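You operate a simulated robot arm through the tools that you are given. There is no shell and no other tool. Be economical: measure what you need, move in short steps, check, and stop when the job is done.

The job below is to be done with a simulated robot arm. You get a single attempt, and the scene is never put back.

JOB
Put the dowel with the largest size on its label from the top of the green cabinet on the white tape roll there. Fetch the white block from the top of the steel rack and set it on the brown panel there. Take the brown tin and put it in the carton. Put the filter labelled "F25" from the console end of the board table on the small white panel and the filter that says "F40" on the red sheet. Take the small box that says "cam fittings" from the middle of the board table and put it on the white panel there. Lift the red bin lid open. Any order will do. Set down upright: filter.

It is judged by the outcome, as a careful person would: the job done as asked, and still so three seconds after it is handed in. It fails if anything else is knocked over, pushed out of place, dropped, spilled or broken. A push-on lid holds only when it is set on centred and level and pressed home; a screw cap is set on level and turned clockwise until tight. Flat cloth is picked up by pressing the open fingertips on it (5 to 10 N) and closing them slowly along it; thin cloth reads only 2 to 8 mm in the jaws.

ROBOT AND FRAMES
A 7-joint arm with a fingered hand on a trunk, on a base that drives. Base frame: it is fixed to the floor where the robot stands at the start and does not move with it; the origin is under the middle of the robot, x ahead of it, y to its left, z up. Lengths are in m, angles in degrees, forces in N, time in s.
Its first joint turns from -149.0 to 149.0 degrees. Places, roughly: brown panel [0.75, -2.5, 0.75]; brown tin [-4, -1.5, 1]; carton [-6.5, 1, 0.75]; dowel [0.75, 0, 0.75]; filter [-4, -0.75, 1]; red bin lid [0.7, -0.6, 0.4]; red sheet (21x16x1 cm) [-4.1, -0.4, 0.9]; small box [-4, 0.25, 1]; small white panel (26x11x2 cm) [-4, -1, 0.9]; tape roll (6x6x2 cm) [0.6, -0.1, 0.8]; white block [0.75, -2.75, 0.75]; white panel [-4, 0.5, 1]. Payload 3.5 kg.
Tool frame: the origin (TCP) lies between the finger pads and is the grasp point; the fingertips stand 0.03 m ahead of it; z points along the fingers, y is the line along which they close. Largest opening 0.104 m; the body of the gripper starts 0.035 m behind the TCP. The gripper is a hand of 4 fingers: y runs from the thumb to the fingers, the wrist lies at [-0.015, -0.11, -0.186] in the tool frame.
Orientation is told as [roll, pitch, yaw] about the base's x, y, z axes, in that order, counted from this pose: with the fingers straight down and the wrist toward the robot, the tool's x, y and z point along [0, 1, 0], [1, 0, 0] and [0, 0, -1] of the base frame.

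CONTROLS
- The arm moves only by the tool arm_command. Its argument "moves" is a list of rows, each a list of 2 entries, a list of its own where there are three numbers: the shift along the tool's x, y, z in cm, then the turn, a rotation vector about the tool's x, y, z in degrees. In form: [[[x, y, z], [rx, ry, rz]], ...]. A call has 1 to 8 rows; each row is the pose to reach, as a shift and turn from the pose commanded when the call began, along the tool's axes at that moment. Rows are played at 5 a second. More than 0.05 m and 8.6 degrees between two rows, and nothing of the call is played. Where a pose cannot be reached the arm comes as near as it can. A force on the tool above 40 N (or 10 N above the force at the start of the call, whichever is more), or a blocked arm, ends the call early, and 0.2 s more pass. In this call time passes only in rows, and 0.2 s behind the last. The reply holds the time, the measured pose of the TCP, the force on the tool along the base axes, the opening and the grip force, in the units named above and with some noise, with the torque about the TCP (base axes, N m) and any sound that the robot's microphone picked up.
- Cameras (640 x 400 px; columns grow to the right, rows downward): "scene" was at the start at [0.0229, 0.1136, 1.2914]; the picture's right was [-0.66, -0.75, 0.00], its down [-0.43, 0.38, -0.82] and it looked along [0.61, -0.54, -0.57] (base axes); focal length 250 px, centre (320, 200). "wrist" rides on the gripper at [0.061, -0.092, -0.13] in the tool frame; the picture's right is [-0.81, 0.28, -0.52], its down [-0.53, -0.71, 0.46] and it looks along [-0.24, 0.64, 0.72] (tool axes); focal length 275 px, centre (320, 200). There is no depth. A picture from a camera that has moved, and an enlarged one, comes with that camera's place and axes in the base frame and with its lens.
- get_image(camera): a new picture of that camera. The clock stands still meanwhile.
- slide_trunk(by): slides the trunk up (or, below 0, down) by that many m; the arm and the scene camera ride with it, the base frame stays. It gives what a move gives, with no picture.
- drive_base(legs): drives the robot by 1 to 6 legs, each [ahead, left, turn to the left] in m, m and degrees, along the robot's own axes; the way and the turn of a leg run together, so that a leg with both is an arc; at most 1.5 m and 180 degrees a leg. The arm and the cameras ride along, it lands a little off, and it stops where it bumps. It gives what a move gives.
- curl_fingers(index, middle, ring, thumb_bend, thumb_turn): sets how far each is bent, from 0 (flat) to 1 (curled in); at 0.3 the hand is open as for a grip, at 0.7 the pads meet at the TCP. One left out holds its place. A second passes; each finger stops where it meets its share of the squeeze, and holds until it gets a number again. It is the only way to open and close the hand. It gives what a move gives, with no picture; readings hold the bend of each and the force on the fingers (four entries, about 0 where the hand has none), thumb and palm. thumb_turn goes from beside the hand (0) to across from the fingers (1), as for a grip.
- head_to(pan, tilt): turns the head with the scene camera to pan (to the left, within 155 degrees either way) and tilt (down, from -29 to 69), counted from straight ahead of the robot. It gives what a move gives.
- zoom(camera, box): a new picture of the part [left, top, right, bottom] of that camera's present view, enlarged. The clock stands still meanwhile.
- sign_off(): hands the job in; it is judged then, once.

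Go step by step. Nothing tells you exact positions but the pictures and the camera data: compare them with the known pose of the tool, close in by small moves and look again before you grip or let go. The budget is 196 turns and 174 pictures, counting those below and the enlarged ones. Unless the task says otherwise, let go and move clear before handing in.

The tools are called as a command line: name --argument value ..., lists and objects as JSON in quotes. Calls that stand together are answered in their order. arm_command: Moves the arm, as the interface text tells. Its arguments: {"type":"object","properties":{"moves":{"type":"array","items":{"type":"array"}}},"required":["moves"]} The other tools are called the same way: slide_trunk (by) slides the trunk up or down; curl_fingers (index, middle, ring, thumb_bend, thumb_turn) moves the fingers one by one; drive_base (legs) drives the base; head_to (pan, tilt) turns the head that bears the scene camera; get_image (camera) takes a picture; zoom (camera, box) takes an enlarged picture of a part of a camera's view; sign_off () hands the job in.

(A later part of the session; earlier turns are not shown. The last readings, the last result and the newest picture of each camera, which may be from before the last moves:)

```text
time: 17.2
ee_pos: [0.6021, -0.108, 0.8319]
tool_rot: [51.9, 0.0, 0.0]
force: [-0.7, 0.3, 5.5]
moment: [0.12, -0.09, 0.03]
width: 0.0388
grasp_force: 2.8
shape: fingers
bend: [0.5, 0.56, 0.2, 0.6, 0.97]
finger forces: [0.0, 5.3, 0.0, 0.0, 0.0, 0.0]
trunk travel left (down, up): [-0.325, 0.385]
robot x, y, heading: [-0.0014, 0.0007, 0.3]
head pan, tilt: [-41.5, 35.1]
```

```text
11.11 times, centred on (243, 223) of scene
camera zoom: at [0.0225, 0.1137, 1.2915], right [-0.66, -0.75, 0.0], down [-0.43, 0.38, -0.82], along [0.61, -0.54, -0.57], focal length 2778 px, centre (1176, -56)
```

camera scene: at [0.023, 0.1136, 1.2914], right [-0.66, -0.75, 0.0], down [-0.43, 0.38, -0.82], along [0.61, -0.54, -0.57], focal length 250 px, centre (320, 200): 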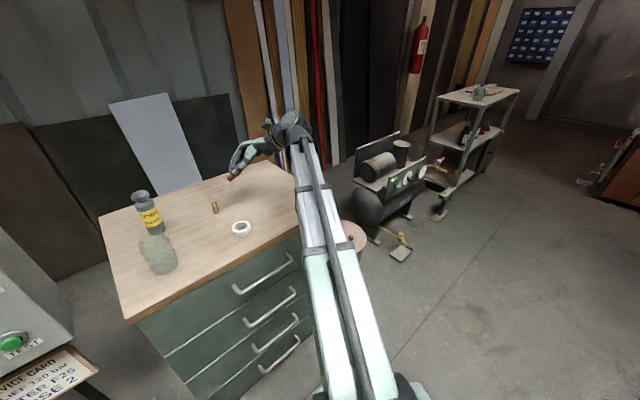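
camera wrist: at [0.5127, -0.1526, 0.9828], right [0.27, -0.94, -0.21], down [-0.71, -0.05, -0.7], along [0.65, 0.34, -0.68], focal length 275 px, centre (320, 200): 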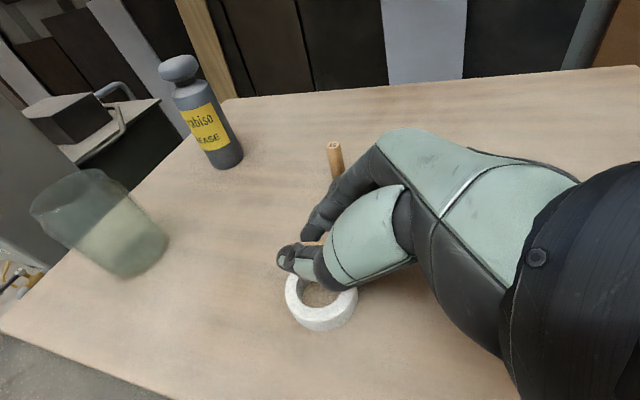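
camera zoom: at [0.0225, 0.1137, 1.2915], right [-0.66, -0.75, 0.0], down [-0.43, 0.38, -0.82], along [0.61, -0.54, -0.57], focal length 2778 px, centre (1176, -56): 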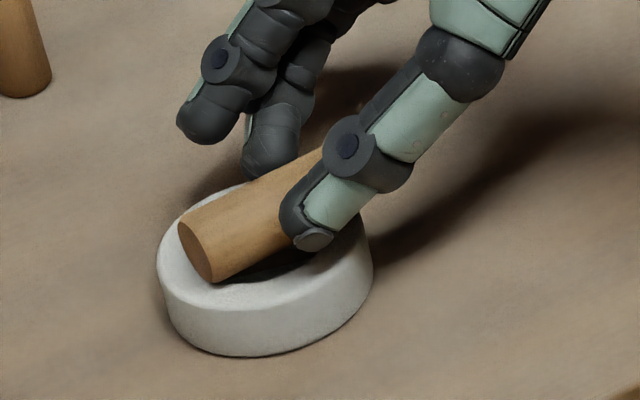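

arm_command --moves '[[[0.16, 0, -0.12], [0, 0, 0]]]'

curl_fingers --index 0.4 --middle 0.42 --thumb_bend 0.54

zoom --camera "scene" --box '[225, 205, 261, 241]'

zoom --camera "wrist" --box '[270, 180, 370, 300]'

```text
time: 17.6
ee_pos: [0.6044, -0.1081, 0.832]
tool_rot: [52.0, 0.0, 0.0]
force: [0.0, 0.4, 0.1]
moment: [0.04, -0.05, 0.0]
width: 0.039
grasp_force: 0.1
shape: fingers
bend: [0.5, 0.55, 0.2, 0.6, 0.97]
finger forces: [0.0, 0.2, 0.0, 0.0, 0.0, 0.0]
trunk travel left (down, up): [-0.325, 0.385]
robot x, y, heading: [0.0009, 0.0011, -0.3]
head pan, tilt: [-41.5, 35.1]
```

```text
time: 18.6
ee_pos: [0.6033, -0.1089, 0.8347]
tool_rot: [52.0, 0.0, 0.0]
force: [-0.2, 0.3, 0.0]
moment: [0.0, 0.0, 0.01]
width: 0.0597
grasp_force: 0.2
shape: fingers
bend: [0.4, 0.42, 0.2, 0.54, 0.97]
finger forces: [0.0, 0.0, 0.1, 0.0, 0.0, 0.0]
trunk travel left (down, up): [-0.325, 0.385]
robot x, y, heading: [-0.0018, -0.0013, 0.2]
head pan, tilt: [-41.5, 35.1]
```

```text
11.11 times, centred on (243, 223) of scene
camera zoom: at [0.023, 0.1136, 1.2914], right [-0.66, -0.75, 0.0], down [-0.43, 0.38, -0.82], along [0.61, -0.54, -0.57], focal length 2778 px, centre (1176, -56)
```

zoom: 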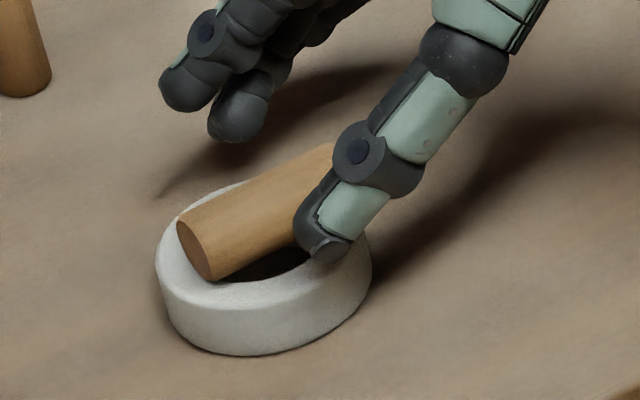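

```text
3.33 times, centred on (320, 240) of wrist
camera zoom: at [0.5109, -0.1725, 0.9621], right [0.27, -0.91, -0.32], down [-0.71, 0.03, -0.7], along [0.64, 0.42, -0.64], focal length 918 px, centre (320, 67)
```

zoom: 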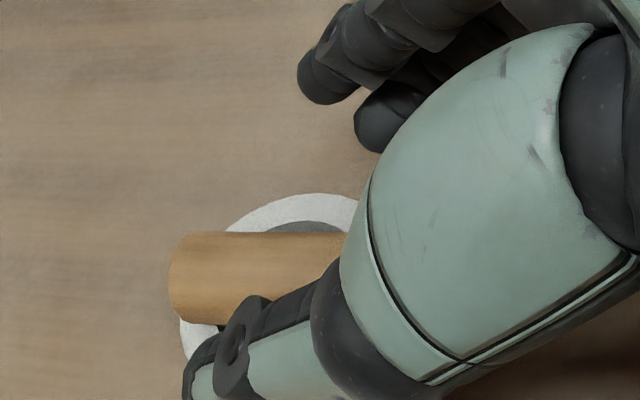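

The dowel lies across the ring and no finger is touching it. I'll open fully and back out along the hand's axis.

curl_fingers --index 0.3 --middle 0.3 --ring 0.3 --thumb_bend 0.3

arm_command --moves '[[[1, 0, -3], [0, 0, 0]], [[2, 0, -6.5], [0, 0, 0]], [[4, 0, -10], [0, 0, 0]], [[6, 0, -14], [0, 0, 0]]]'

get_image --camera "scene"

zoom --camera "scene" --box '[225, 205, 261, 241]'

```text
time: 19.6
ee_pos: [0.602, -0.1082, 0.8328]
tool_rot: [51.9, 0.0, 0.0]
force: [0.4, -0.4, -0.5]
moment: [-0.01, -0.01, -0.03]
width: 0.1026
grasp_force: 0.0
shape: fingers
bend: [0.3, 0.3, 0.3, 0.3, 0.97]
finger forces: [0.1, 0.0, 0.0, 0.1, 0.0, 0.1]
trunk travel left (down, up): [-0.325, 0.385]
robot x, y, heading: [-0.0017, -0.0002, -0.1]
head pan, tilt: [-41.5, 35.1]
```

```text
time: 20.6
ee_pos: [0.6036, -0.1812, 0.9659]
tool_rot: [51.9, -0.1, -0.1]
force: [-0.3, -0.7, -0.3]
moment: [0.0, 0.01, -0.03]
width: 0.1026
grasp_force: 0.1
shape: fingers
bend: [0.3, 0.3, 0.3, 0.3, 0.97]
finger forces: [0.0, 0.1, 0.1, 0.0, 0.0, 0.0]
trunk travel left (down, up): [-0.325, 0.385]
robot x, y, heading: [-0.0004, -0.0005, 0.2]
head pan, tilt: [-41.5, 35.1]
```

```text
131 pictures are left
camera scene: at [0.0231, 0.1137, 1.2914], right [-0.66, -0.75, 0.0], down [-0.43, 0.38, -0.82], along [0.61, -0.54, -0.57], focal length 250 px, centre (320, 200)
```

scene: 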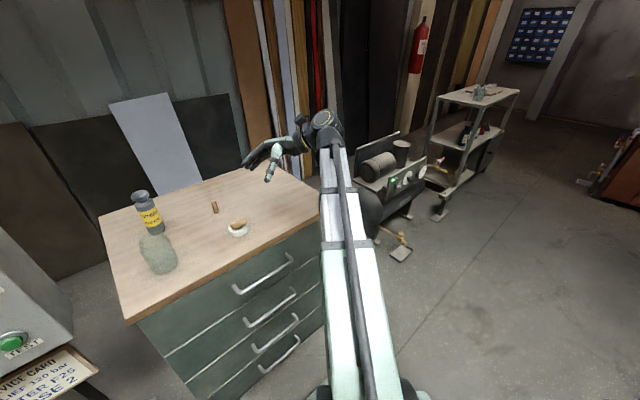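

```text
11.11 times, centred on (243, 223) of scene
camera zoom: at [0.0231, 0.1137, 1.2914], right [-0.66, -0.75, 0.0], down [-0.43, 0.38, -0.82], along [0.61, -0.54, -0.57], focal length 2778 px, centre (1176, -56)
```

zoom: 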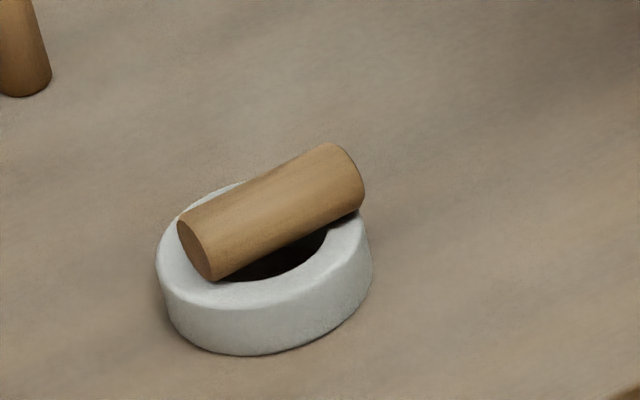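

The dowel rests level across the tape roll, so that item is done. Next is the bin lid: the knob is near (0.60, -0.60, 0.43) and the hinge near (0.81, -0.59). I'll straighten the hand and move over to look.

arm_command --moves '[[[-1.2, 0, -2.7], [0, -7.4, 0]], [[-2.4, 0, -5.4], [0, -14.8, 0]], [[-3.6, 0, -8.1], [0, -22.2, 0]], [[-4.8, 0, -10.8], [0, -29.6, 0]], [[-6.0, 0, -13.5], [0, -37, 0]], [[-7.2, 0, -16.2], [0, -44.4, 0]], [[-8.4, 0, -18.9], [0, -52, 0]]]'

arm_command --moves '[[[-3.5, 0, 2.5], [0, 0, 0]], [[-7, 0, 5], [0, 0, 0]], [[-10.5, 0, 7.5], [0, 0, 0]], [[-14, 0, 10], [0, 0, 0]], [[-17.5, 0, 13], [0, 0, 0]], [[-20, 0, 17], [0, 0, 0]], [[-22, 0, 21], [0, 0, 0]]]'

get_image --camera "scene"

get_image --camera "wrist"

```text
time: 22.2
ee_pos: [0.6039, -0.3829, 1.0161]
tool_rot: [-0.2, 0.1, -0.1]
force: [-0.7, -0.3, -0.4]
moment: [-0.01, -0.01, 0.01]
width: 0.1028
grasp_force: 0.0
shape: fingers
bend: [0.3, 0.3, 0.3, 0.3, 0.97]
finger forces: [0.0, 0.0, 0.1, 0.0, 0.0, 0.0]
trunk travel left (down, up): [-0.325, 0.385]
robot x, y, heading: [-0.0003, 0.0015, -0.3]
head pan, tilt: [-41.5, 35.1]
```

```text
time: 23.8
ee_pos: [0.604, -0.6005, 0.8066]
tool_rot: [0.0, 0.0, 0.1]
force: [-0.6, -0.3, 0.4]
moment: [-0.02, 0.02, 0.01]
width: 0.1029
grasp_force: 0.0
shape: fingers
bend: [0.3, 0.3, 0.3, 0.3, 0.97]
finger forces: [0.1, 0.0, 0.0, 0.0, 0.0, 0.0]
trunk travel left (down, up): [-0.325, 0.385]
robot x, y, heading: [-0.001, -0.0008, -0.0]
head pan, tilt: [-41.5, 35.1]
```

```text
129 pictures are left
camera scene: at [0.0229, 0.1137, 1.2915], right [-0.66, -0.75, 0.0], down [-0.43, 0.38, -0.82], along [0.61, -0.54, -0.57], focal length 250 px, centre (320, 200)
```

scene: 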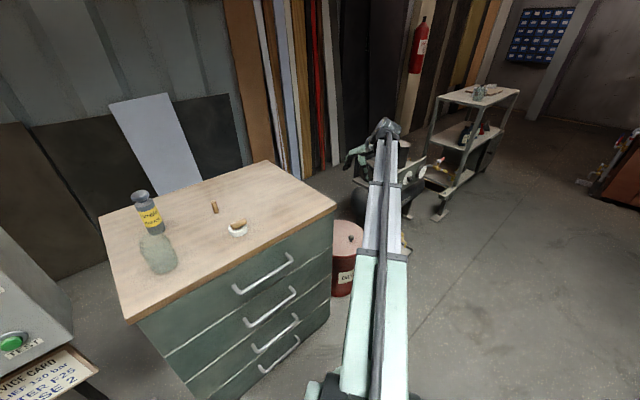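

```text
128 pictures are left
camera wrist: at [0.5116, -0.5394, 0.9384], right [0.28, -0.81, 0.52], down [-0.71, -0.53, -0.46], along [0.64, -0.24, -0.72], focal length 275 px, centre (320, 200)
```

wrist: 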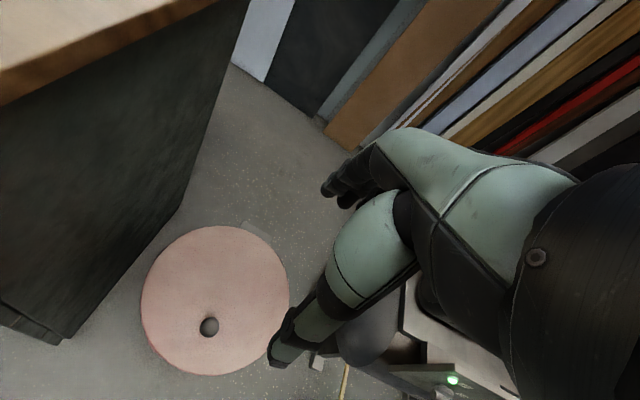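

The knob centre is at about (0.602, -0.606, 0.424) and the hinge is around x≈0.80. I'll descend towards the knob.

arm_command --moves '[[[0, 0, 4.4], [0, 0, 0]], [[-0.2, 0, 8.8], [0, 0, 0]], [[-0.3, 0, 13.2], [0, 0, 0]], [[-0.4, -0.1, 17.6], [0, 0, 0]], [[-0.5, -0.1, 22], [0, 0, 0]], [[-0.5, -0.1, 26.4], [0, 0, 0]], [[-0.5, -0.1, 30], [0, 0, 0]]]'

get_image --camera "wrist"

```text
time: 25.4
ee_pos: [0.6005, -0.6057, 0.5051]
tool_rot: [-0.1, -0.1, 0.0]
force: [0.0, 0.1, 0.1]
moment: [-0.02, 0.0, 0.02]
width: 0.1029
grasp_force: 0.0
shape: fingers
bend: [0.3, 0.3, 0.3, 0.3, 0.97]
finger forces: [0.0, 0.0, 0.0, 0.1, 0.1, 0.0]
trunk travel left (down, up): [-0.325, 0.385]
robot x, y, heading: [0.0034, 0.0002, 0.4]
head pan, tilt: [-41.5, 35.1]
```

```text
127 pictures are left
camera wrist: at [0.509, -0.5452, 0.6353], right [0.28, -0.81, 0.52], down [-0.71, -0.53, -0.45], along [0.64, -0.24, -0.72], focal length 275 px, centre (320, 200)
```

wrist: 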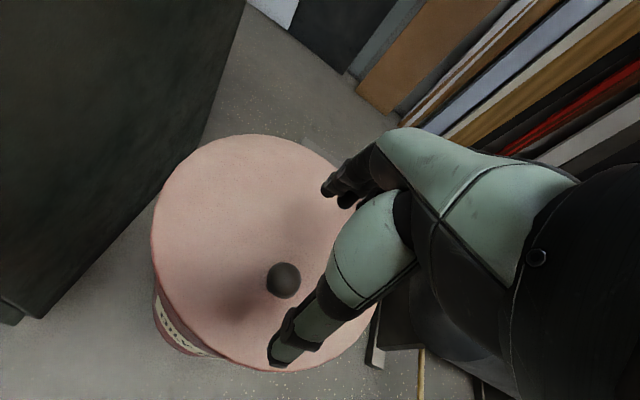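

arm_command --moves '[[[-0.5, 0, 3.2], [0, 0, 0]], [[-0.5, 0, 6.2], [0, 0, 0]]]'

get_image --camera "wrist"

```text
time: 26.0
ee_pos: [0.6023, -0.6114, 0.4445]
tool_rot: [0.0, 0.1, 0.1]
force: [0.4, -0.2, 0.0]
moment: [0.01, 0.04, -0.01]
width: 0.1029
grasp_force: 0.0
shape: fingers
bend: [0.3, 0.3, 0.3, 0.3, 0.97]
finger forces: [0.0, 0.1, 0.1, 0.0, 0.1, 0.0]
trunk travel left (down, up): [-0.325, 0.385]
robot x, y, heading: [0.0015, 0.0, 0.0]
head pan, tilt: [-41.5, 35.1]
```

```text
126 pictures are left
camera wrist: at [0.5088, -0.5506, 0.5739], right [0.27, -0.81, 0.52], down [-0.71, -0.53, -0.45], along [0.64, -0.24, -0.72], focal length 275 px, centre (320, 200)
```

wrist: 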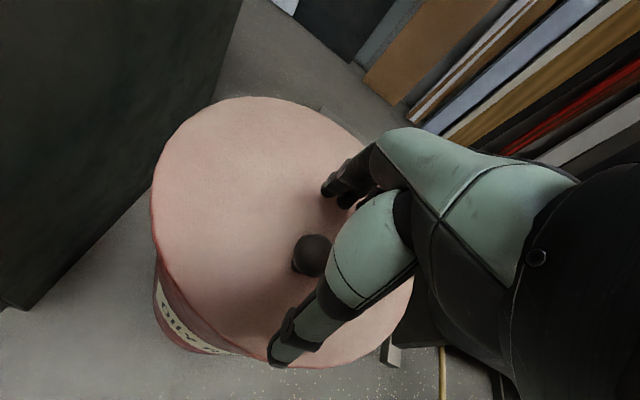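

The knob lies between the thumb and fingers, so I'll close on it.

curl_fingers --index 0.75 --middle 0.75 --ring 0.75 --thumb_bend 0.75

zoom --camera "wrist" --box '[200, 150, 440, 390]'

```text
time: 27.0
ee_pos: [0.6016, -0.6117, 0.4428]
tool_rot: [-0.1, 0.1, 0.1]
force: [13.6, 1.3, 0.7]
moment: [0.02, -0.46, 0.06]
width: 0.0155
grasp_force: 12.3
shape: fingers
bend: [0.6, 0.59, 0.75, 0.69, 0.97]
finger forces: [8.1, 10.6, 0.0, 0.1, 5.3, 0.0]
trunk travel left (down, up): [-0.325, 0.385]
robot x, y, heading: [0.0003, -0.0029, -0.0]
head pan, tilt: [-41.5, 35.1]
```

```text
1.67 times, centred on (320, 270) of wrist
camera zoom: at [0.5096, -0.5504, 0.5744], right [0.28, -0.81, 0.52], down [-0.71, -0.53, -0.46], along [0.64, -0.24, -0.72], focal length 459 px, centre (320, 83)
```

zoom: 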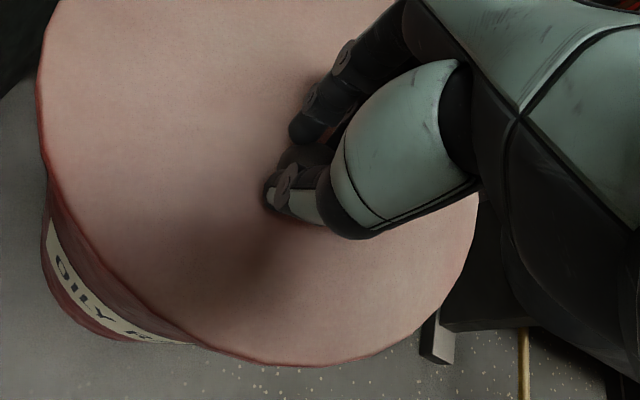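

Gripped. I'll shift 3 mm to balance the grip, then start the lifting arc.

arm_command --moves '[[[0, 0.4, 0], [0, 0, 0]]]'

arm_command --moves '[[[0, 0.05, -1.35], [-4, 0, 0]], [[0, 0.2, -2.7], [-8, 0, 0]], [[0, 0.75, -5.4], [-16, 0, 0]]]'

get_image --camera "wrist"

```text
time: 27.4
ee_pos: [0.6037, -0.6113, 0.4431]
tool_rot: [0.0, 0.1, -0.1]
force: [4.0, 0.3, 0.1]
moment: [0.01, -0.1, 0.04]
width: 0.0157
grasp_force: 10.4
shape: fingers
bend: [0.61, 0.6, 0.75, 0.69, 0.97]
finger forces: [5.8, 7.3, 0.1, 0.0, 8.0, 0.0]
trunk travel left (down, up): [-0.325, 0.385]
robot x, y, heading: [0.0013, 0.0012, -0.0]
head pan, tilt: [-41.5, 35.1]
```

```text
time: 28.2
ee_pos: [0.6127, -0.6109, 0.4988]
tool_rot: [0.0, -16.1, 0.0]
force: [-0.5, -0.6, -0.9]
moment: [-0.02, 0.0, 0.02]
width: 0.0
grasp_force: 0.0
shape: fingers
bend: [0.69, 0.71, 0.75, 0.74, 0.97]
finger forces: [0.0, 0.0, 0.0, 0.1, 0.0, 0.1]
trunk travel left (down, up): [-0.325, 0.385]
robot x, y, heading: [0.0005, -0.0012, -0.1]
head pan, tilt: [-41.5, 35.1]
```

```text
124 pictures are left
camera wrist: at [0.488, -0.5502, 0.5989], right [0.12, -0.81, 0.57], down [-0.56, -0.53, -0.63], along [0.82, -0.24, -0.52], focal length 275 px, centre (320, 200)
```

wrist: 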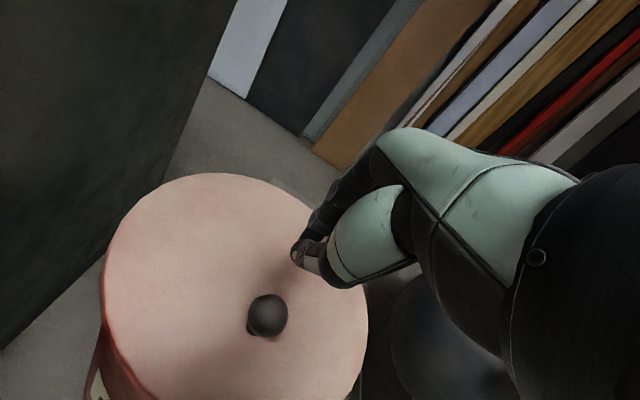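

The grip was above the ball's equator and slipped off, with no harm done. I'll reopen and come back lower.

curl_fingers --index 0.4 --middle 0.4 --ring 0.4 --thumb_bend 0.4

arm_command --moves '[[[0, -0.5, -0.5], [8, 0, 0]], [[0, -0.9, -0.3], [16, 0, 0]]]'

get_image --camera "wrist"

```text
time: 29.2
ee_pos: [0.6122, -0.6107, 0.4976]
tool_rot: [0.1, -16.1, 0.0]
force: [-0.7, -0.2, 0.6]
moment: [0.02, -0.02, 0.02]
width: 0.0776
grasp_force: 0.1
shape: fingers
bend: [0.4, 0.4, 0.4, 0.4, 0.97]
finger forces: [0.1, 0.0, 0.0, 0.0, 0.1, 0.0]
trunk travel left (down, up): [-0.325, 0.385]
robot x, y, heading: [-0.0002, 0.0001, -0.1]
head pan, tilt: [-41.5, 35.1]
```

```text
time: 29.8
ee_pos: [0.6019, -0.6125, 0.4972]
tool_rot: [0.0, 0.2, 0.0]
force: [-0.4, 0.5, -0.1]
moment: [-0.02, 0.0, 0.01]
width: 0.0778
grasp_force: 0.0
shape: fingers
bend: [0.4, 0.4, 0.4, 0.4, 0.97]
finger forces: [0.0, 0.0, 0.0, 0.0, 0.1, 0.0]
trunk travel left (down, up): [-0.325, 0.385]
robot x, y, heading: [0.0005, -0.0046, 0.1]
head pan, tilt: [-41.5, 35.1]
```

```text
123 pictures are left
camera wrist: at [0.5111, -0.5505, 0.629], right [0.28, -0.81, 0.52], down [-0.71, -0.53, -0.45], along [0.64, -0.24, -0.73], focal length 275 px, centre (320, 200)
```

wrist: 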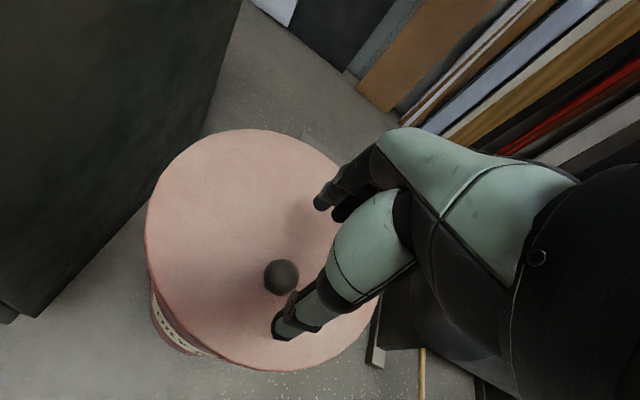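

arm_command --moves '[[[0.1, 0.1, 3], [0, 0, 0]], [[0.1, 0.1, 5.5], [0, 0, 0]], [[0.1, 0.1, 6.3], [0, 0, 0]], [[0.1, 0.1, 6.8], [0, 0, 0]]]'

curl_fingers --index 0.78 --middle 0.78 --ring 0.78 --thumb_bend 0.8

zoom --camera "wrist" --box '[240, 170, 440, 330]'

```text
time: 30.8
ee_pos: [0.6052, -0.6102, 0.4313]
tool_rot: [0.1, -0.1, 0.0]
force: [0.3, 0.0, -0.3]
moment: [-0.01, 0.02, -0.01]
width: 0.0778
grasp_force: 0.1
shape: fingers
bend: [0.4, 0.4, 0.4, 0.4, 0.97]
finger forces: [0.0, 0.0, 0.0, 0.0, 0.1, 0.0]
trunk travel left (down, up): [-0.325, 0.385]
robot x, y, heading: [-0.0013, 0.0027, 0.1]
head pan, tilt: [-41.5, 35.1]
```

```text
time: 31.8
ee_pos: [0.6048, -0.6098, 0.43]
tool_rot: [0.2, 0.0, 0.0]
force: [6.0, -0.4, -2.8]
moment: [0.0, -0.24, 0.09]
width: 0.0151
grasp_force: 14.2
shape: fingers
bend: [0.61, 0.61, 0.78, 0.68, 0.96]
finger forces: [7.8, 9.8, 0.1, 0.0, 11.5, 0.0]
trunk travel left (down, up): [-0.325, 0.385]
robot x, y, heading: [0.0009, -0.0038, -0.2]
head pan, tilt: [-41.5, 35.1]
```

```text
2.50 times, centred on (340, 250) of wrist
camera zoom: at [0.5128, -0.5496, 0.561], right [0.28, -0.81, 0.52], down [-0.71, -0.53, -0.46], along [0.64, -0.24, -0.72], focal length 688 px, centre (270, 75)
```

zoom: 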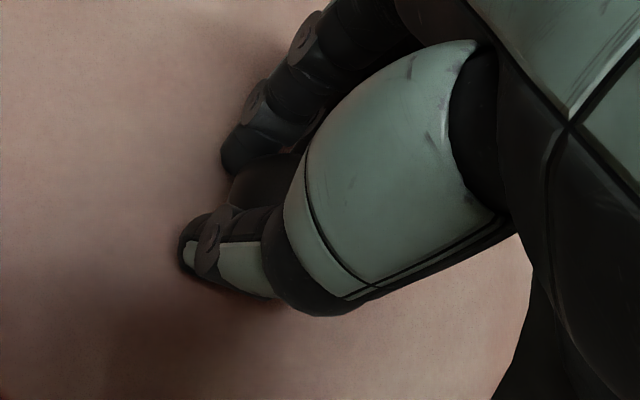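

This time the grip pulls slightly down, so it is below the equator. I'll try the arc slowly.

arm_command --moves '[[[0, 0.06, -0.5], [-1.5, 0, 0]], [[0, 0.13, -1.02], [-3, 0, 0]], [[0, 0.22, -1.52], [-4.5, 0, 0]], [[0, 0.32, -2.03], [-6, 0, 0]], [[0, 0.55, -3.03], [-9, 0, 0]]]'

get_image --camera "wrist"

```text
time: 33.0
ee_pos: [0.6104, -0.6098, 0.4611]
tool_rot: [-0.1, -9.1, 0.0]
force: [7.6, 2.7, -5.9]
moment: [0.05, -0.03, 0.09]
width: 0.007
grasp_force: 15.0
shape: fingers
bend: [0.61, 0.61, 0.78, 0.73, 0.95]
finger forces: [8.7, 11.3, 0.0, 0.1, 9.7, 0.1]
trunk travel left (down, up): [-0.325, 0.385]
robot x, y, heading: [-0.0011, 0.0017, -0.2]
head pan, tilt: [-41.5, 35.1]
```

```text
121 pictures are left
camera wrist: at [0.4996, -0.5487, 0.5754], right [0.19, -0.81, 0.55], down [-0.63, -0.53, -0.56], along [0.75, -0.24, -0.62], focal length 275 px, centre (320, 200)
```

wrist: 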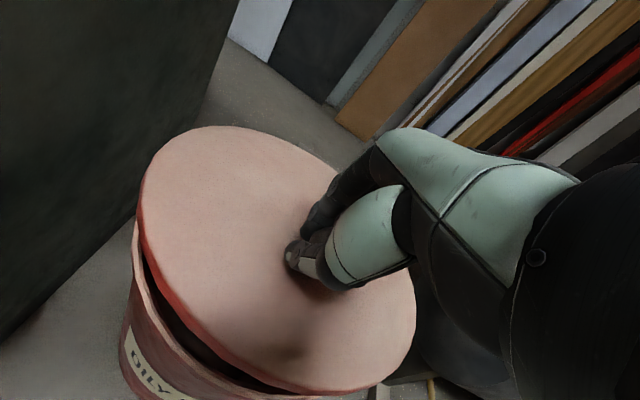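

The lid is opening, so I'll continue the arc.

arm_command --moves '[[[0, 0.2, -1.2], [-3.5, 0, 0]], [[0, 0.39, -2.36], [-7, 0, 0]], [[0, 0.7, -3.5], [-10.5, 0, 0]], [[0, 1.06, -4.66], [-14, 0, 0]], [[0, 1.5, -5.8], [-17.5, 0, 0]], [[0, 2.0, -6.86], [-21, 0, 0]], [[0, 2.6, -7.9], [-24.5, 0, 0]], [[0, 3.22, -8.92], [-28, 0, 0]]]'

get_image --camera "wrist"

```text
time: 33.8
ee_pos: [0.6172, -0.6087, 0.489]
tool_rot: [0.3, -18.5, 0.4]
force: [22.1, -2.0, -15.2]
moment: [0.07, 0.15, -0.03]
width: 0.0041
grasp_force: 18.3
shape: fingers
bend: [0.57, 0.58, 0.78, 0.77, 0.96]
finger forces: [11.1, 19.2, 0.8, 0.0, 5.4, 0.0]
trunk travel left (down, up): [-0.325, 0.385]
robot x, y, heading: [0.0006, -0.0003, -0.0]
head pan, tilt: [-41.5, 35.1]
stopped in row 3: the force on the tool passed its limit at 43 N (the readings are from after the stop); the commanded pose is now the measured one
```

```text
120 pictures are left
camera wrist: at [0.4878, -0.5479, 0.5842], right [0.1, -0.81, 0.58], down [-0.53, -0.53, -0.66], along [0.84, -0.24, -0.48], focal length 275 px, centre (320, 200)
```

wrist: 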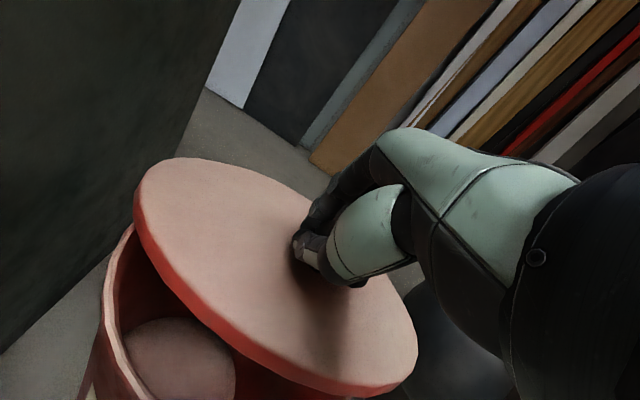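

The lid is about 20° open but the pull shows my radius is too large. I'll shift towards the hinge and use a smaller arc.

arm_command --moves '[[[0, 0.3, 0.2], [0, 0, 0]], [[0, 0.6, 0.4], [0, 0, 0]]]'

arm_command --moves '[[[0, 0.15, -1.05], [-3.5, 0, 0]], [[0, 0.4, -2.1], [-7, 0, 0]], [[0, 0.7, -3.1], [-10.5, 0, 0]], [[0, 1.1, -4.1], [-14, 0, 0]]]'

get_image --camera "wrist"

```text
time: 34.4
ee_pos: [0.621, -0.6085, 0.4894]
tool_rot: [0.1, -18.6, 0.2]
force: [10.4, 1.9, -8.6]
moment: [0.11, 0.06, 0.04]
width: 0.0024
grasp_force: 17.7
shape: fingers
bend: [0.59, 0.6, 0.78, 0.77, 0.95]
finger forces: [10.8, 15.3, 2.7, 0.0, 7.3, 0.0]
trunk travel left (down, up): [-0.325, 0.385]
robot x, y, heading: [0.0, 0.003, 0.2]
head pan, tilt: [-41.5, 35.1]
```

```text
time: 34.9
ee_pos: [0.624, -0.6092, 0.4978]
tool_rot: [0.1, -22.6, 0.3]
force: [20.9, -4.5, -15.8]
moment: [0.09, 0.27, -0.03]
width: 0.0022
grasp_force: 20.6
shape: fingers
bend: [0.58, 0.59, 0.78, 0.77, 0.95]
finger forces: [11.3, 20.4, 4.9, 0.0, 5.3, 0.0]
trunk travel left (down, up): [-0.325, 0.385]
robot x, y, heading: [-0.0017, -0.0033, 0.4]
head pan, tilt: [-41.5, 35.1]
stopped in row 2: the force on the tool passed its limit at 43 N (the readings are from after the stop); the commanded pose is now the measured one
```

```text
119 pictures are left
camera wrist: at [0.4879, -0.5478, 0.5837], right [0.06, -0.81, 0.58], down [-0.48, -0.53, -0.7], along [0.88, -0.24, -0.42], focal length 275 px, centre (320, 200)
```

wrist: 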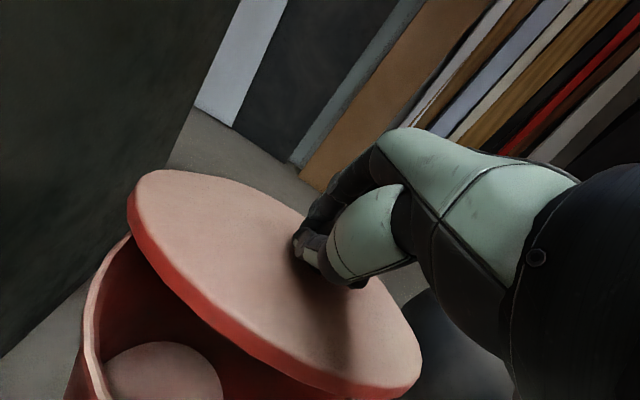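

The pull is mostly radial, which means the hinge is lower than I assumed, at about (0.80, 0.394). I'll follow the corrected arc.

arm_command --moves '[[[0, 0.16, 0.32], [0, 0, 0]], [[0, 0.65, 0], [-1.7, 0, 0]], [[0, 1.16, -0.39], [-3.5, 0, 0]], [[0, 1.7, -0.7], [-5.2, 0, 0]], [[0, 2.2, -1.03], [-7, 0, 0]]]'

```text
time: 36.1
ee_pos: [0.6387, -0.608, 0.5152]
tool_rot: [0.2, -29.5, 0.2]
force: [24.2, -1.2, -26.1]
moment: [0.14, 0.72, 0.07]
width: 0.0008
grasp_force: 27.1
shape: fingers
bend: [0.6, 0.61, 0.79, 0.78, 0.95]
finger forces: [13.8, 25.6, 8.0, 0.0, 6.4, 0.0]
trunk travel left (down, up): [-0.325, 0.385]
robot x, y, heading: [0.0021, -0.0003, 0.0]
head pan, tilt: [-41.5, 35.1]
```

get_image --camera "wrist"

zoom --camera "scene" --box '[300, 140, 440, 300]'

```text
118 pictures are left
camera wrist: at [0.4939, -0.548, 0.5845], right [-0.01, -0.81, 0.58], down [-0.39, -0.53, -0.75], along [0.92, -0.24, -0.31], focal length 275 px, centre (320, 200)
```

wrist: 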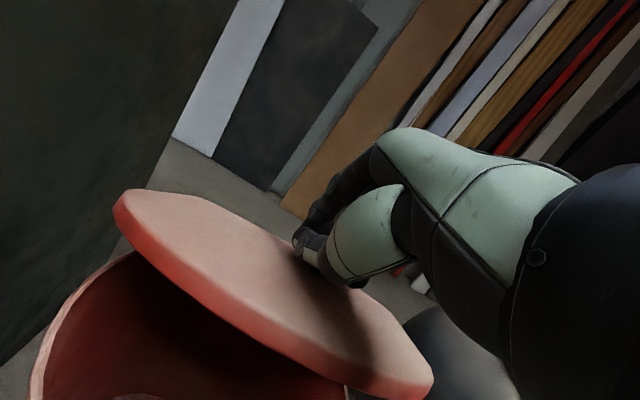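

```text
2.50 times, centred on (370, 220) of scene
camera zoom: at [0.0265, 0.1117, 1.2913], right [-0.66, -0.75, 0.0], down [-0.43, 0.38, -0.82], along [0.61, -0.54, -0.58], focal length 625 px, centre (195, 150)
```

zoom: 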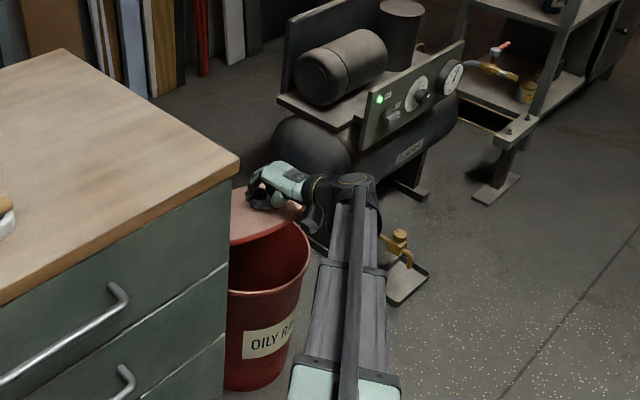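

The lid's top face turns away from the robot as it opens, so the hand has to tilt the other way. I'll rotate the grip back around the ball.

arm_command --moves '[[[0, 0, 0.15], [7, 0, 0]], [[0, 0, 0.2], [14, 0, 0]], [[0, 0, 0.2], [21, 0, 0]], [[0, 0, 0.2], [28, 0, 0]]]'

get_image --camera "wrist"

```text
time: 37.1
ee_pos: [0.6384, -0.6067, 0.5151]
tool_rot: [0.2, -1.7, 0.3]
force: [15.3, 0.2, -13.4]
moment: [-0.04, -0.22, 0.03]
width: 0.0004
grasp_force: 14.7
shape: fingers
bend: [0.61, 0.59, 0.78, 0.77, 0.95]
finger forces: [9.0, 13.8, 1.5, 0.0, 5.9, 0.0]
trunk travel left (down, up): [-0.325, 0.385]
robot x, y, heading: [0.003, 0.0003, 0.3]
head pan, tilt: [-41.5, 35.1]
```

```text
116 pictures are left
camera wrist: at [0.5428, -0.5468, 0.6444], right [0.27, -0.81, 0.52], down [-0.7, -0.53, -0.48], along [0.67, -0.24, -0.71], focal length 275 px, centre (320, 200)
```

wrist: 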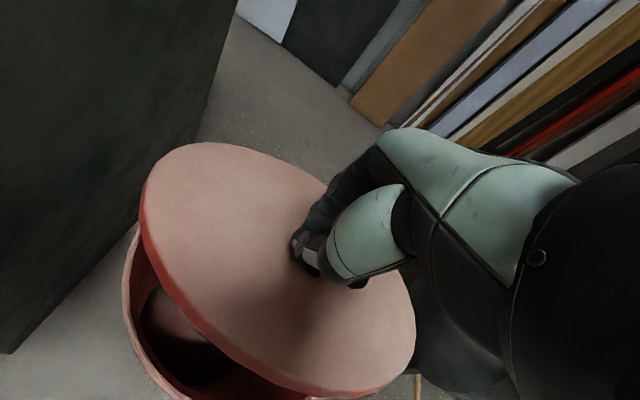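

The lid is about 26° open and the hinge fits (0.80, 0.384). I'll continue the arc, tilting the hand with the lid.

arm_command --moves '[[[0, 0.6, -0.4], [1.8, 0, 0]], [[0, 1.32, -0.88], [3.7, 0, 0]], [[0, 2.1, -1.65], [7.2, 0, 0]], [[0, 2.89, -2.36], [10.7, 0, 0]], [[0, 3.75, -3.05], [14.2, 0, 0]], [[0, 4.6, -3.67], [17.7, 0, 0]], [[0, 5.5, -4.25], [21.2, 0, 0]], [[0, 6.44, -4.79], [24.7, 0, 0]]]'

get_image --camera "wrist"

```text
time: 38.9
ee_pos: [0.6942, -0.6039, 0.5662]
tool_rot: [0.0, 23.0, 0.2]
force: [9.5, -16.3, -16.6]
moment: [-0.28, -0.17, -0.06]
width: 0.0002
grasp_force: 13.6
shape: fingers
bend: [0.63, 0.58, 0.78, 0.78, 0.96]
finger forces: [7.6, 15.3, 5.7, 0.0, 0.0, 0.0]
out of reach, approached as far as the arm can: row 8
trunk travel left (down, up): [-0.325, 0.385]
robot x, y, heading: [0.0011, -0.0014, 0.1]
head pan, tilt: [-41.5, 35.1]
```

```text
115 pictures are left
camera wrist: at [0.6606, -0.5427, 0.7225], right [0.46, -0.81, 0.37], down [-0.83, -0.54, -0.14], along [0.31, -0.24, -0.92], focal length 275 px, centre (320, 200)
```

wrist: 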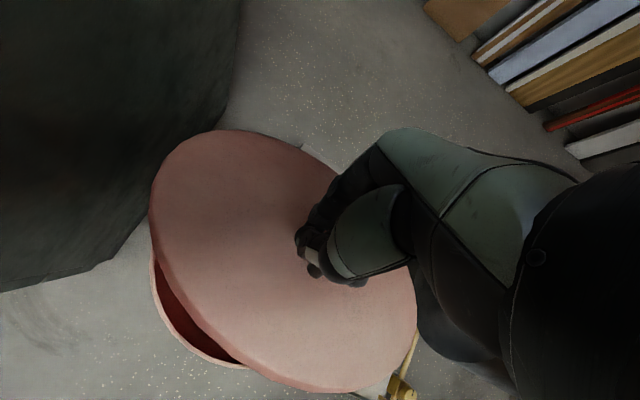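

The arm is at its reach limit with the lid about 45° open. I'll test whether the lid stays there by easing the fingers open.

curl_fingers --index 0.5 --middle 0.52 --ring 0.5 --thumb_bend 0.72

get_image --camera "wrist"

```text
time: 39.9
ee_pos: [0.6953, -0.601, 0.5681]
tool_rot: [0.2, 22.9, 0.5]
force: [0.0, 1.0, -0.3]
moment: [0.02, 0.03, 0.0]
width: 0.0227
grasp_force: 0.1
shape: fingers
bend: [0.5, 0.52, 0.5, 0.72, 0.97]
finger forces: [0.0, 0.0, 0.0, 0.0, 0.1, 0.0]
trunk travel left (down, up): [-0.325, 0.385]
robot x, y, heading: [-0.0034, 0.0001, 0.2]
head pan, tilt: [-41.5, 35.1]
```

```text
114 pictures are left
camera wrist: at [0.6599, -0.5393, 0.7248], right [0.46, -0.81, 0.37], down [-0.83, -0.54, -0.14], along [0.31, -0.24, -0.92], focal length 275 px, centre (320, 200)
```

wrist: 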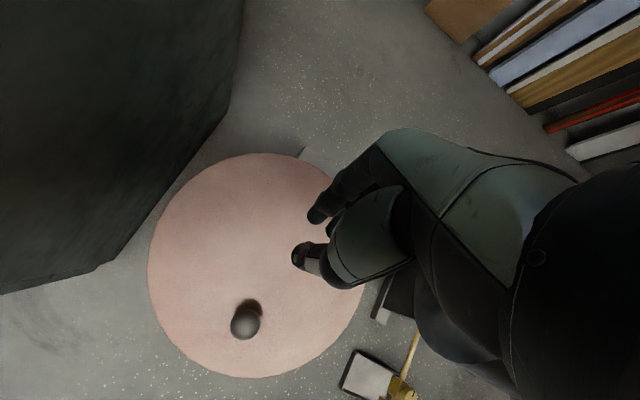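

The lid fell shut gently, so it needs to go past vertical. I'll retract, drive to a spot directly in front of the bin, and pinch the ball from its sides so the lid can swing freely in the grip.

arm_command --moves '[[[0, -1.2, -3.5], [-3.3, 0, 0]], [[0, -3.5, -6.5], [-6.6, 0, 0]], [[0, -6, -9.5], [-9.9, 0, 0]], [[0, -9, -12.5], [-13.2, 0, 0]], [[0, -11.7, -15], [-16.5, 0, 0]], [[0, -14.4, -18], [-19.8, 0, 0]], [[0, -17.1, -21], [-23, 0, 0]]]'

arm_command --moves '[[[1, 0, -4.5], [0, 0, 0]], [[2.5, 0, -9], [0, 0, 0]], [[5, 0, -13], [0, 0, 0]], [[8.5, 0, -16], [0, 0, 0]], [[12.5, 0, -18], [0, 0, 0]], [[17, 0, -20], [0, 0, 0]], [[21.5, 0, -21], [0, 0, 0]], [[26, 0, -22], [0, 0, 0]]]'

arm_command --moves '[[[4.5, 0, 0], [0, 0, 0]], [[9, 0, 0], [0, 0, 0]], [[13.5, 0, 0], [0, 0, 0]], [[18, 0, 0], [0, 0, 0]], [[22.5, 0, 0], [0, 0, 0]], [[27, 0, 0], [0, 0, 0]]]'

drive_base --legs '[[0, -0.6, 0]]'

head_to --pan -10 --tilt 45

get_image --camera "scene"

```text
time: 41.5
ee_pos: [0.6206, -0.6009, 0.8282]
tool_rot: [0.1, -0.2, 0.4]
force: [0.4, -1.1, 0.7]
moment: [0.03, 0.01, 0.01]
width: 0.0224
grasp_force: 0.0
shape: fingers
bend: [0.5, 0.52, 0.5, 0.72, 0.97]
finger forces: [0.1, 0.0, 0.1, 0.0, 0.0, 0.0]
trunk travel left (down, up): [-0.325, 0.385]
robot x, y, heading: [0.0019, -0.0029, 0.1]
head pan, tilt: [-41.5, 35.1]
```

```text
time: 43.3
ee_pos: [0.6185, -0.3399, 1.0478]
tool_rot: [0.1, 0.0, 0.3]
force: [0.1, 0.4, -0.5]
moment: [-0.02, 0.01, 0.02]
width: 0.0226
grasp_force: 0.0
shape: fingers
bend: [0.5, 0.52, 0.5, 0.72, 0.97]
finger forces: [0.0, 0.0, 0.0, 0.1, 0.0, 0.0]
trunk travel left (down, up): [-0.325, 0.385]
robot x, y, heading: [0.0008, -0.0005, 0.0]
head pan, tilt: [-41.5, 35.1]
```

```text
time: 44.7
ee_pos: [0.6163, -0.0712, 1.0468]
tool_rot: [0.1, -0.1, 0.3]
force: [-0.2, -0.1, 0.5]
moment: [0.03, 0.02, 0.03]
width: 0.0224
grasp_force: 0.1
shape: fingers
bend: [0.5, 0.52, 0.5, 0.72, 0.97]
finger forces: [0.0, 0.0, 0.0, 0.0, 0.0, 0.0]
trunk travel left (down, up): [-0.325, 0.385]
robot x, y, heading: [0.0047, 0.0031, 0.1]
head pan, tilt: [-41.5, 35.1]
```

```text
time: 48.0
ee_pos: [0.6167, -0.6629, 1.0476]
tool_rot: [0.2, -0.1, 0.3]
force: [0.3, 0.2, 0.0]
moment: [0.01, 0.02, 0.02]
width: 0.0224
grasp_force: 0.2
shape: fingers
bend: [0.5, 0.52, 0.5, 0.72, 0.97]
finger forces: [0.0, 0.1, 0.0, 0.1, 0.0, 0.1]
trunk travel left (down, up): [-0.325, 0.385]
robot x, y, heading: [0.0007, -0.5944, 0.0]
head pan, tilt: [-41.5, 35.1]
```

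```text
time: 49.0
ee_pos: [0.617, -0.6623, 1.0479]
tool_rot: [0.1, 0.0, 0.3]
force: [0.5, -0.1, 0.2]
moment: [0.02, 0.01, -0.01]
width: 0.0225
grasp_force: 0.2
shape: fingers
bend: [0.5, 0.52, 0.5, 0.72, 0.97]
finger forces: [0.0, 0.0, 0.1, 0.0, 0.0, 0.0]
trunk travel left (down, up): [-0.325, 0.385]
robot x, y, heading: [0.0044, -0.5927, 0.2]
head pan, tilt: [-10.0, 45.0]
```

```text
113 pictures are left
camera scene: at [0.0385, -0.4331, 1.2767], right [-0.17, -0.98, 0.0], down [-0.7, 0.12, -0.71], along [0.7, -0.12, -0.71], focal length 250 px, centre (320, 200)
```

scene: 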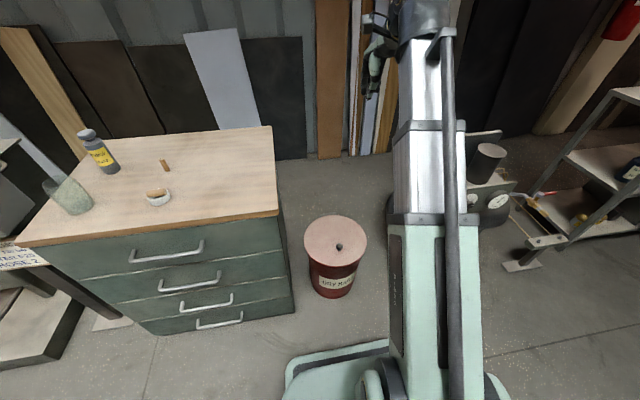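

Everything on the cabinet is intact and the bin is straight ahead. I'll open the hand, yaw it 90° and descend over the knob.

curl_fingers --index 0.35 --middle 0.35 --ring 0.3 --thumb_bend 0.35

arm_command --moves '[[[0, 0, 2], [0, 0, -8]], [[0, 0, 4], [0, 0, -16]], [[0, 0, 6], [0, 0, -24]], [[0, 0, 8], [0, 0, -32]], [[0, 0, 10], [0, 0, -40]], [[0, 0, 12], [0, 0, -48]]]'

arm_command --moves '[[[0, 0, 3], [0, 0, -8.4]], [[0, 0, 6], [0, 0, -16.8]], [[0, 0, 9], [0, 0, -25.2]], [[0, 0, 12], [0, 0, -33.6]], [[0, 0, 15], [0, 0, -42.2]]]'

get_image --camera "wrist"

```text
time: 50.0
ee_pos: [0.6171, -0.6629, 1.0466]
tool_rot: [0.1, -0.1, 0.3]
force: [-0.1, -0.1, 0.2]
moment: [0.03, 0.03, -0.04]
width: 0.0902
grasp_force: 0.0
shape: fingers
bend: [0.35, 0.35, 0.3, 0.35, 0.97]
finger forces: [0.1, 0.0, 0.0, 0.0, 0.1, 0.0]
trunk travel left (down, up): [-0.325, 0.385]
robot x, y, heading: [0.0011, -0.5866, 0.2]
head pan, tilt: [-10.0, 45.0]
```

```text
time: 51.4
ee_pos: [0.6172, -0.6623, 0.9258]
tool_rot: [0.0, -0.2, 48.4]
force: [-1.1, 0.4, 0.1]
moment: [-0.01, -0.02, 0.03]
width: 0.0901
grasp_force: 0.0
shape: fingers
bend: [0.35, 0.35, 0.3, 0.35, 0.97]
finger forces: [0.0, 0.1, 0.0, 0.0, 0.0, 0.1]
trunk travel left (down, up): [-0.325, 0.385]
robot x, y, heading: [-0.0008, -0.5881, -0.0]
head pan, tilt: [-10.0, 45.0]
```

```text
time: 52.1
ee_pos: [0.6164, -0.6602, 0.8591]
tool_rot: [0.4, -0.4, 67.0]
force: [16.6, -19.4, 4.7]
moment: [2.41, 2.81, 3.23]
width: 0.0901
grasp_force: 0.1
shape: fingers
bend: [0.35, 0.35, 0.3, 0.35, 0.97]
finger forces: [0.0, 0.0, 0.0, 0.0, 0.0, 0.0]
trunk travel left (down, up): [-0.325, 0.385]
robot x, y, heading: [0.0022, -0.5912, 0.0]
head pan, tilt: [-10.0, 45.0]
stopped in row 3: the force on the tool passed its limit at 140 N (the readings are from after the stop); the commanded pose is now the measured one
```

```text
112 pictures are left
camera wrist: at [0.5255, -0.7218, 0.99], right [0.85, -0.07, 0.51], down [0.21, -0.86, -0.46], along [0.47, 0.5, -0.72], focal length 275 px, centre (320, 200)
```

wrist: 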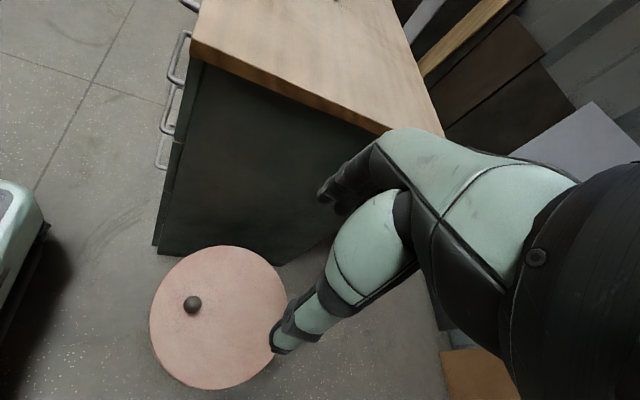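

The wrist cannot yaw further from here, being blocked at about 67°. I'll back the yaw off and drive to the bin's front-right facing it obliquely, so the same wrist angle gives the yaw I need.

arm_command --moves '[[[0, 0, -1], [0, 0, 7]], [[0, 0, -2], [0, 0, 14]]]'

drive_base --legs '[[0, -0.45, 0], [0.08, 0, 0], [0, 0, 37]]'

get_image --camera "wrist"

get_image --camera "scene"

```text
time: 52.4
ee_pos: [0.6185, -0.6607, 0.8593]
tool_rot: [0.3, -0.2, 66.4]
force: [7.4, 2.0, 2.1]
moment: [-0.34, 1.11, 0.26]
width: 0.0904
grasp_force: 0.2
shape: fingers
bend: [0.35, 0.35, 0.3, 0.35, 0.97]
finger forces: [0.0, 0.1, 0.1, 0.0, 0.1, 0.0]
trunk travel left (down, up): [-0.325, 0.385]
robot x, y, heading: [-0.0014, -0.5893, 0.1]
head pan, tilt: [-10.0, 45.0]
stopped in row 1: the force on the tool passed its limit at 75 N (the readings are from after the stop); the commanded pose is now the measured one
```

```text
time: 57.5
ee_pos: [0.6189, -0.728, 0.8601]
tool_rot: [0.3, -0.2, 103.4]
force: [6.2, 0.9, 2.5]
moment: [-0.54, 0.83, 0.56]
width: 0.0902
grasp_force: 0.0
shape: fingers
bend: [0.35, 0.35, 0.3, 0.35, 0.97]
finger forces: [0.0, 0.0, 0.0, 0.0, 0.1, 0.0]
trunk travel left (down, up): [-0.325, 0.385]
robot x, y, heading: [0.0863, -1.0404, 37.2]
head pan, tilt: [-10.0, 45.0]
```

```text
111 pictures are left
camera wrist: at [0.5816, -0.8316, 0.9907], right [0.73, 0.45, 0.51], down [0.68, -0.57, -0.46], along [0.08, 0.69, -0.72], focal length 275 px, centre (320, 200)
```

wrist: 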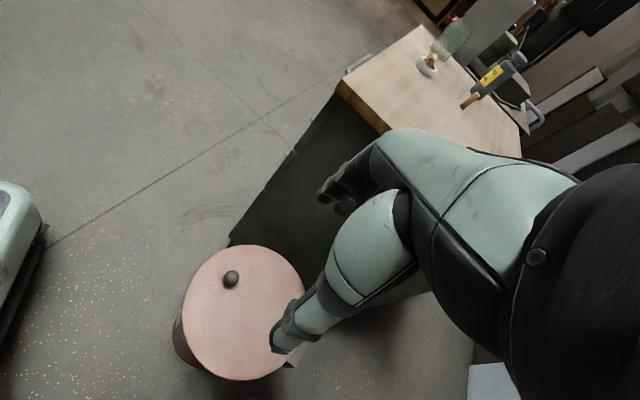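

```text
110 pictures are left
camera scene: at [0.0214, -0.896, 1.2767], right [0.46, -0.89, 0.0], down [-0.63, -0.32, -0.71], along [0.63, 0.32, -0.71], focal length 250 px, centre (320, 200)
```

scene: 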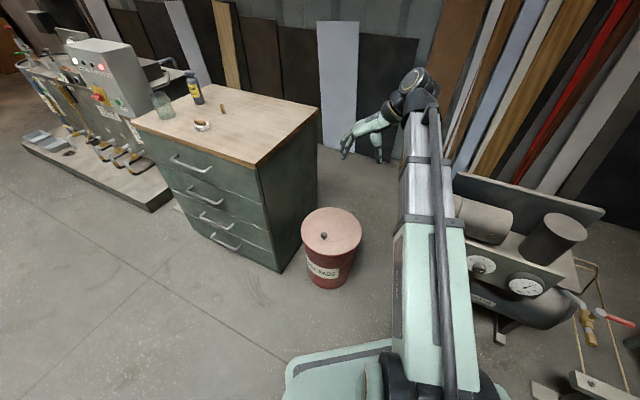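

arm_command --moves '[[[0, 0, 0], [0, 0, 4]], [[0, 0, 0], [0, 0, 8]], [[0, 0, 0], [0, 0, 13]]]'

```text
time: 58.3
ee_pos: [0.6194, -0.7281, 0.8611]
tool_rot: [0.3, -0.1, 90.4]
force: [0.5, -0.4, -0.2]
moment: [-0.03, -0.03, 0.0]
width: 0.0903
grasp_force: 0.0
shape: fingers
bend: [0.35, 0.35, 0.3, 0.35, 0.97]
finger forces: [0.1, 0.0, 0.0, 0.0, 0.0, 0.0]
trunk travel left (down, up): [-0.325, 0.385]
robot x, y, heading: [0.0867, -1.0418, 37.1]
head pan, tilt: [-10.0, 45.0]
```

Now the yaw is 90°. I'll move over the knob and descend.

arm_command --moves '[[[0.4, 3.5, 2.5], [0, 0, 0]], [[0.8, 7, 5], [0, 0, 0]], [[1.44, 10, 8.5], [0, 0, 0]], [[1.44, 11.6, 13], [0, 0, 0]], [[1.44, 11.6, 17.5], [0, 0, 0]], [[1.44, 11.6, 22], [0, 0, 0]], [[1.44, 11.6, 26.5], [0, 0, 0]], [[1.44, 11.6, 31], [0, 0, 0]]]'

get_image --camera "wrist"

```text
time: 60.1
ee_pos: [0.6006, -0.6123, 0.5491]
tool_rot: [0.4, 0.0, 90.4]
force: [0.5, -0.5, -0.8]
moment: [0.0, -0.03, -0.02]
width: 0.0904
grasp_force: 0.1
shape: fingers
bend: [0.35, 0.35, 0.3, 0.35, 0.97]
finger forces: [0.0, 0.1, 0.1, 0.0, 0.0, 0.0]
trunk travel left (down, up): [-0.325, 0.385]
robot x, y, heading: [0.0805, -1.044, 37.2]
head pan, tilt: [-10.0, 45.0]
```

```text
109 pictures are left
camera wrist: at [0.5415, -0.7048, 0.6798], right [0.81, 0.28, 0.51], down [0.54, -0.71, -0.46], along [0.24, 0.65, -0.72], focal length 275 px, centre (320, 200)
```

wrist: 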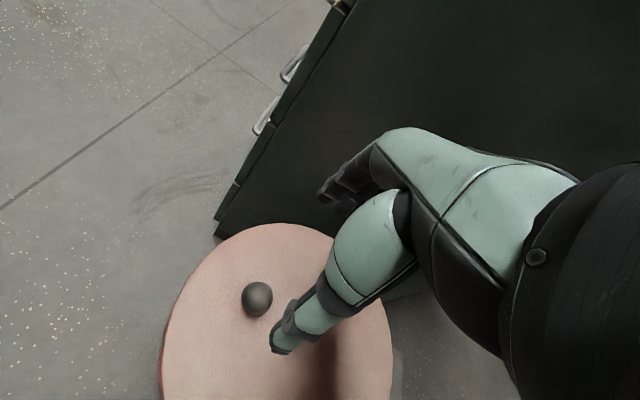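

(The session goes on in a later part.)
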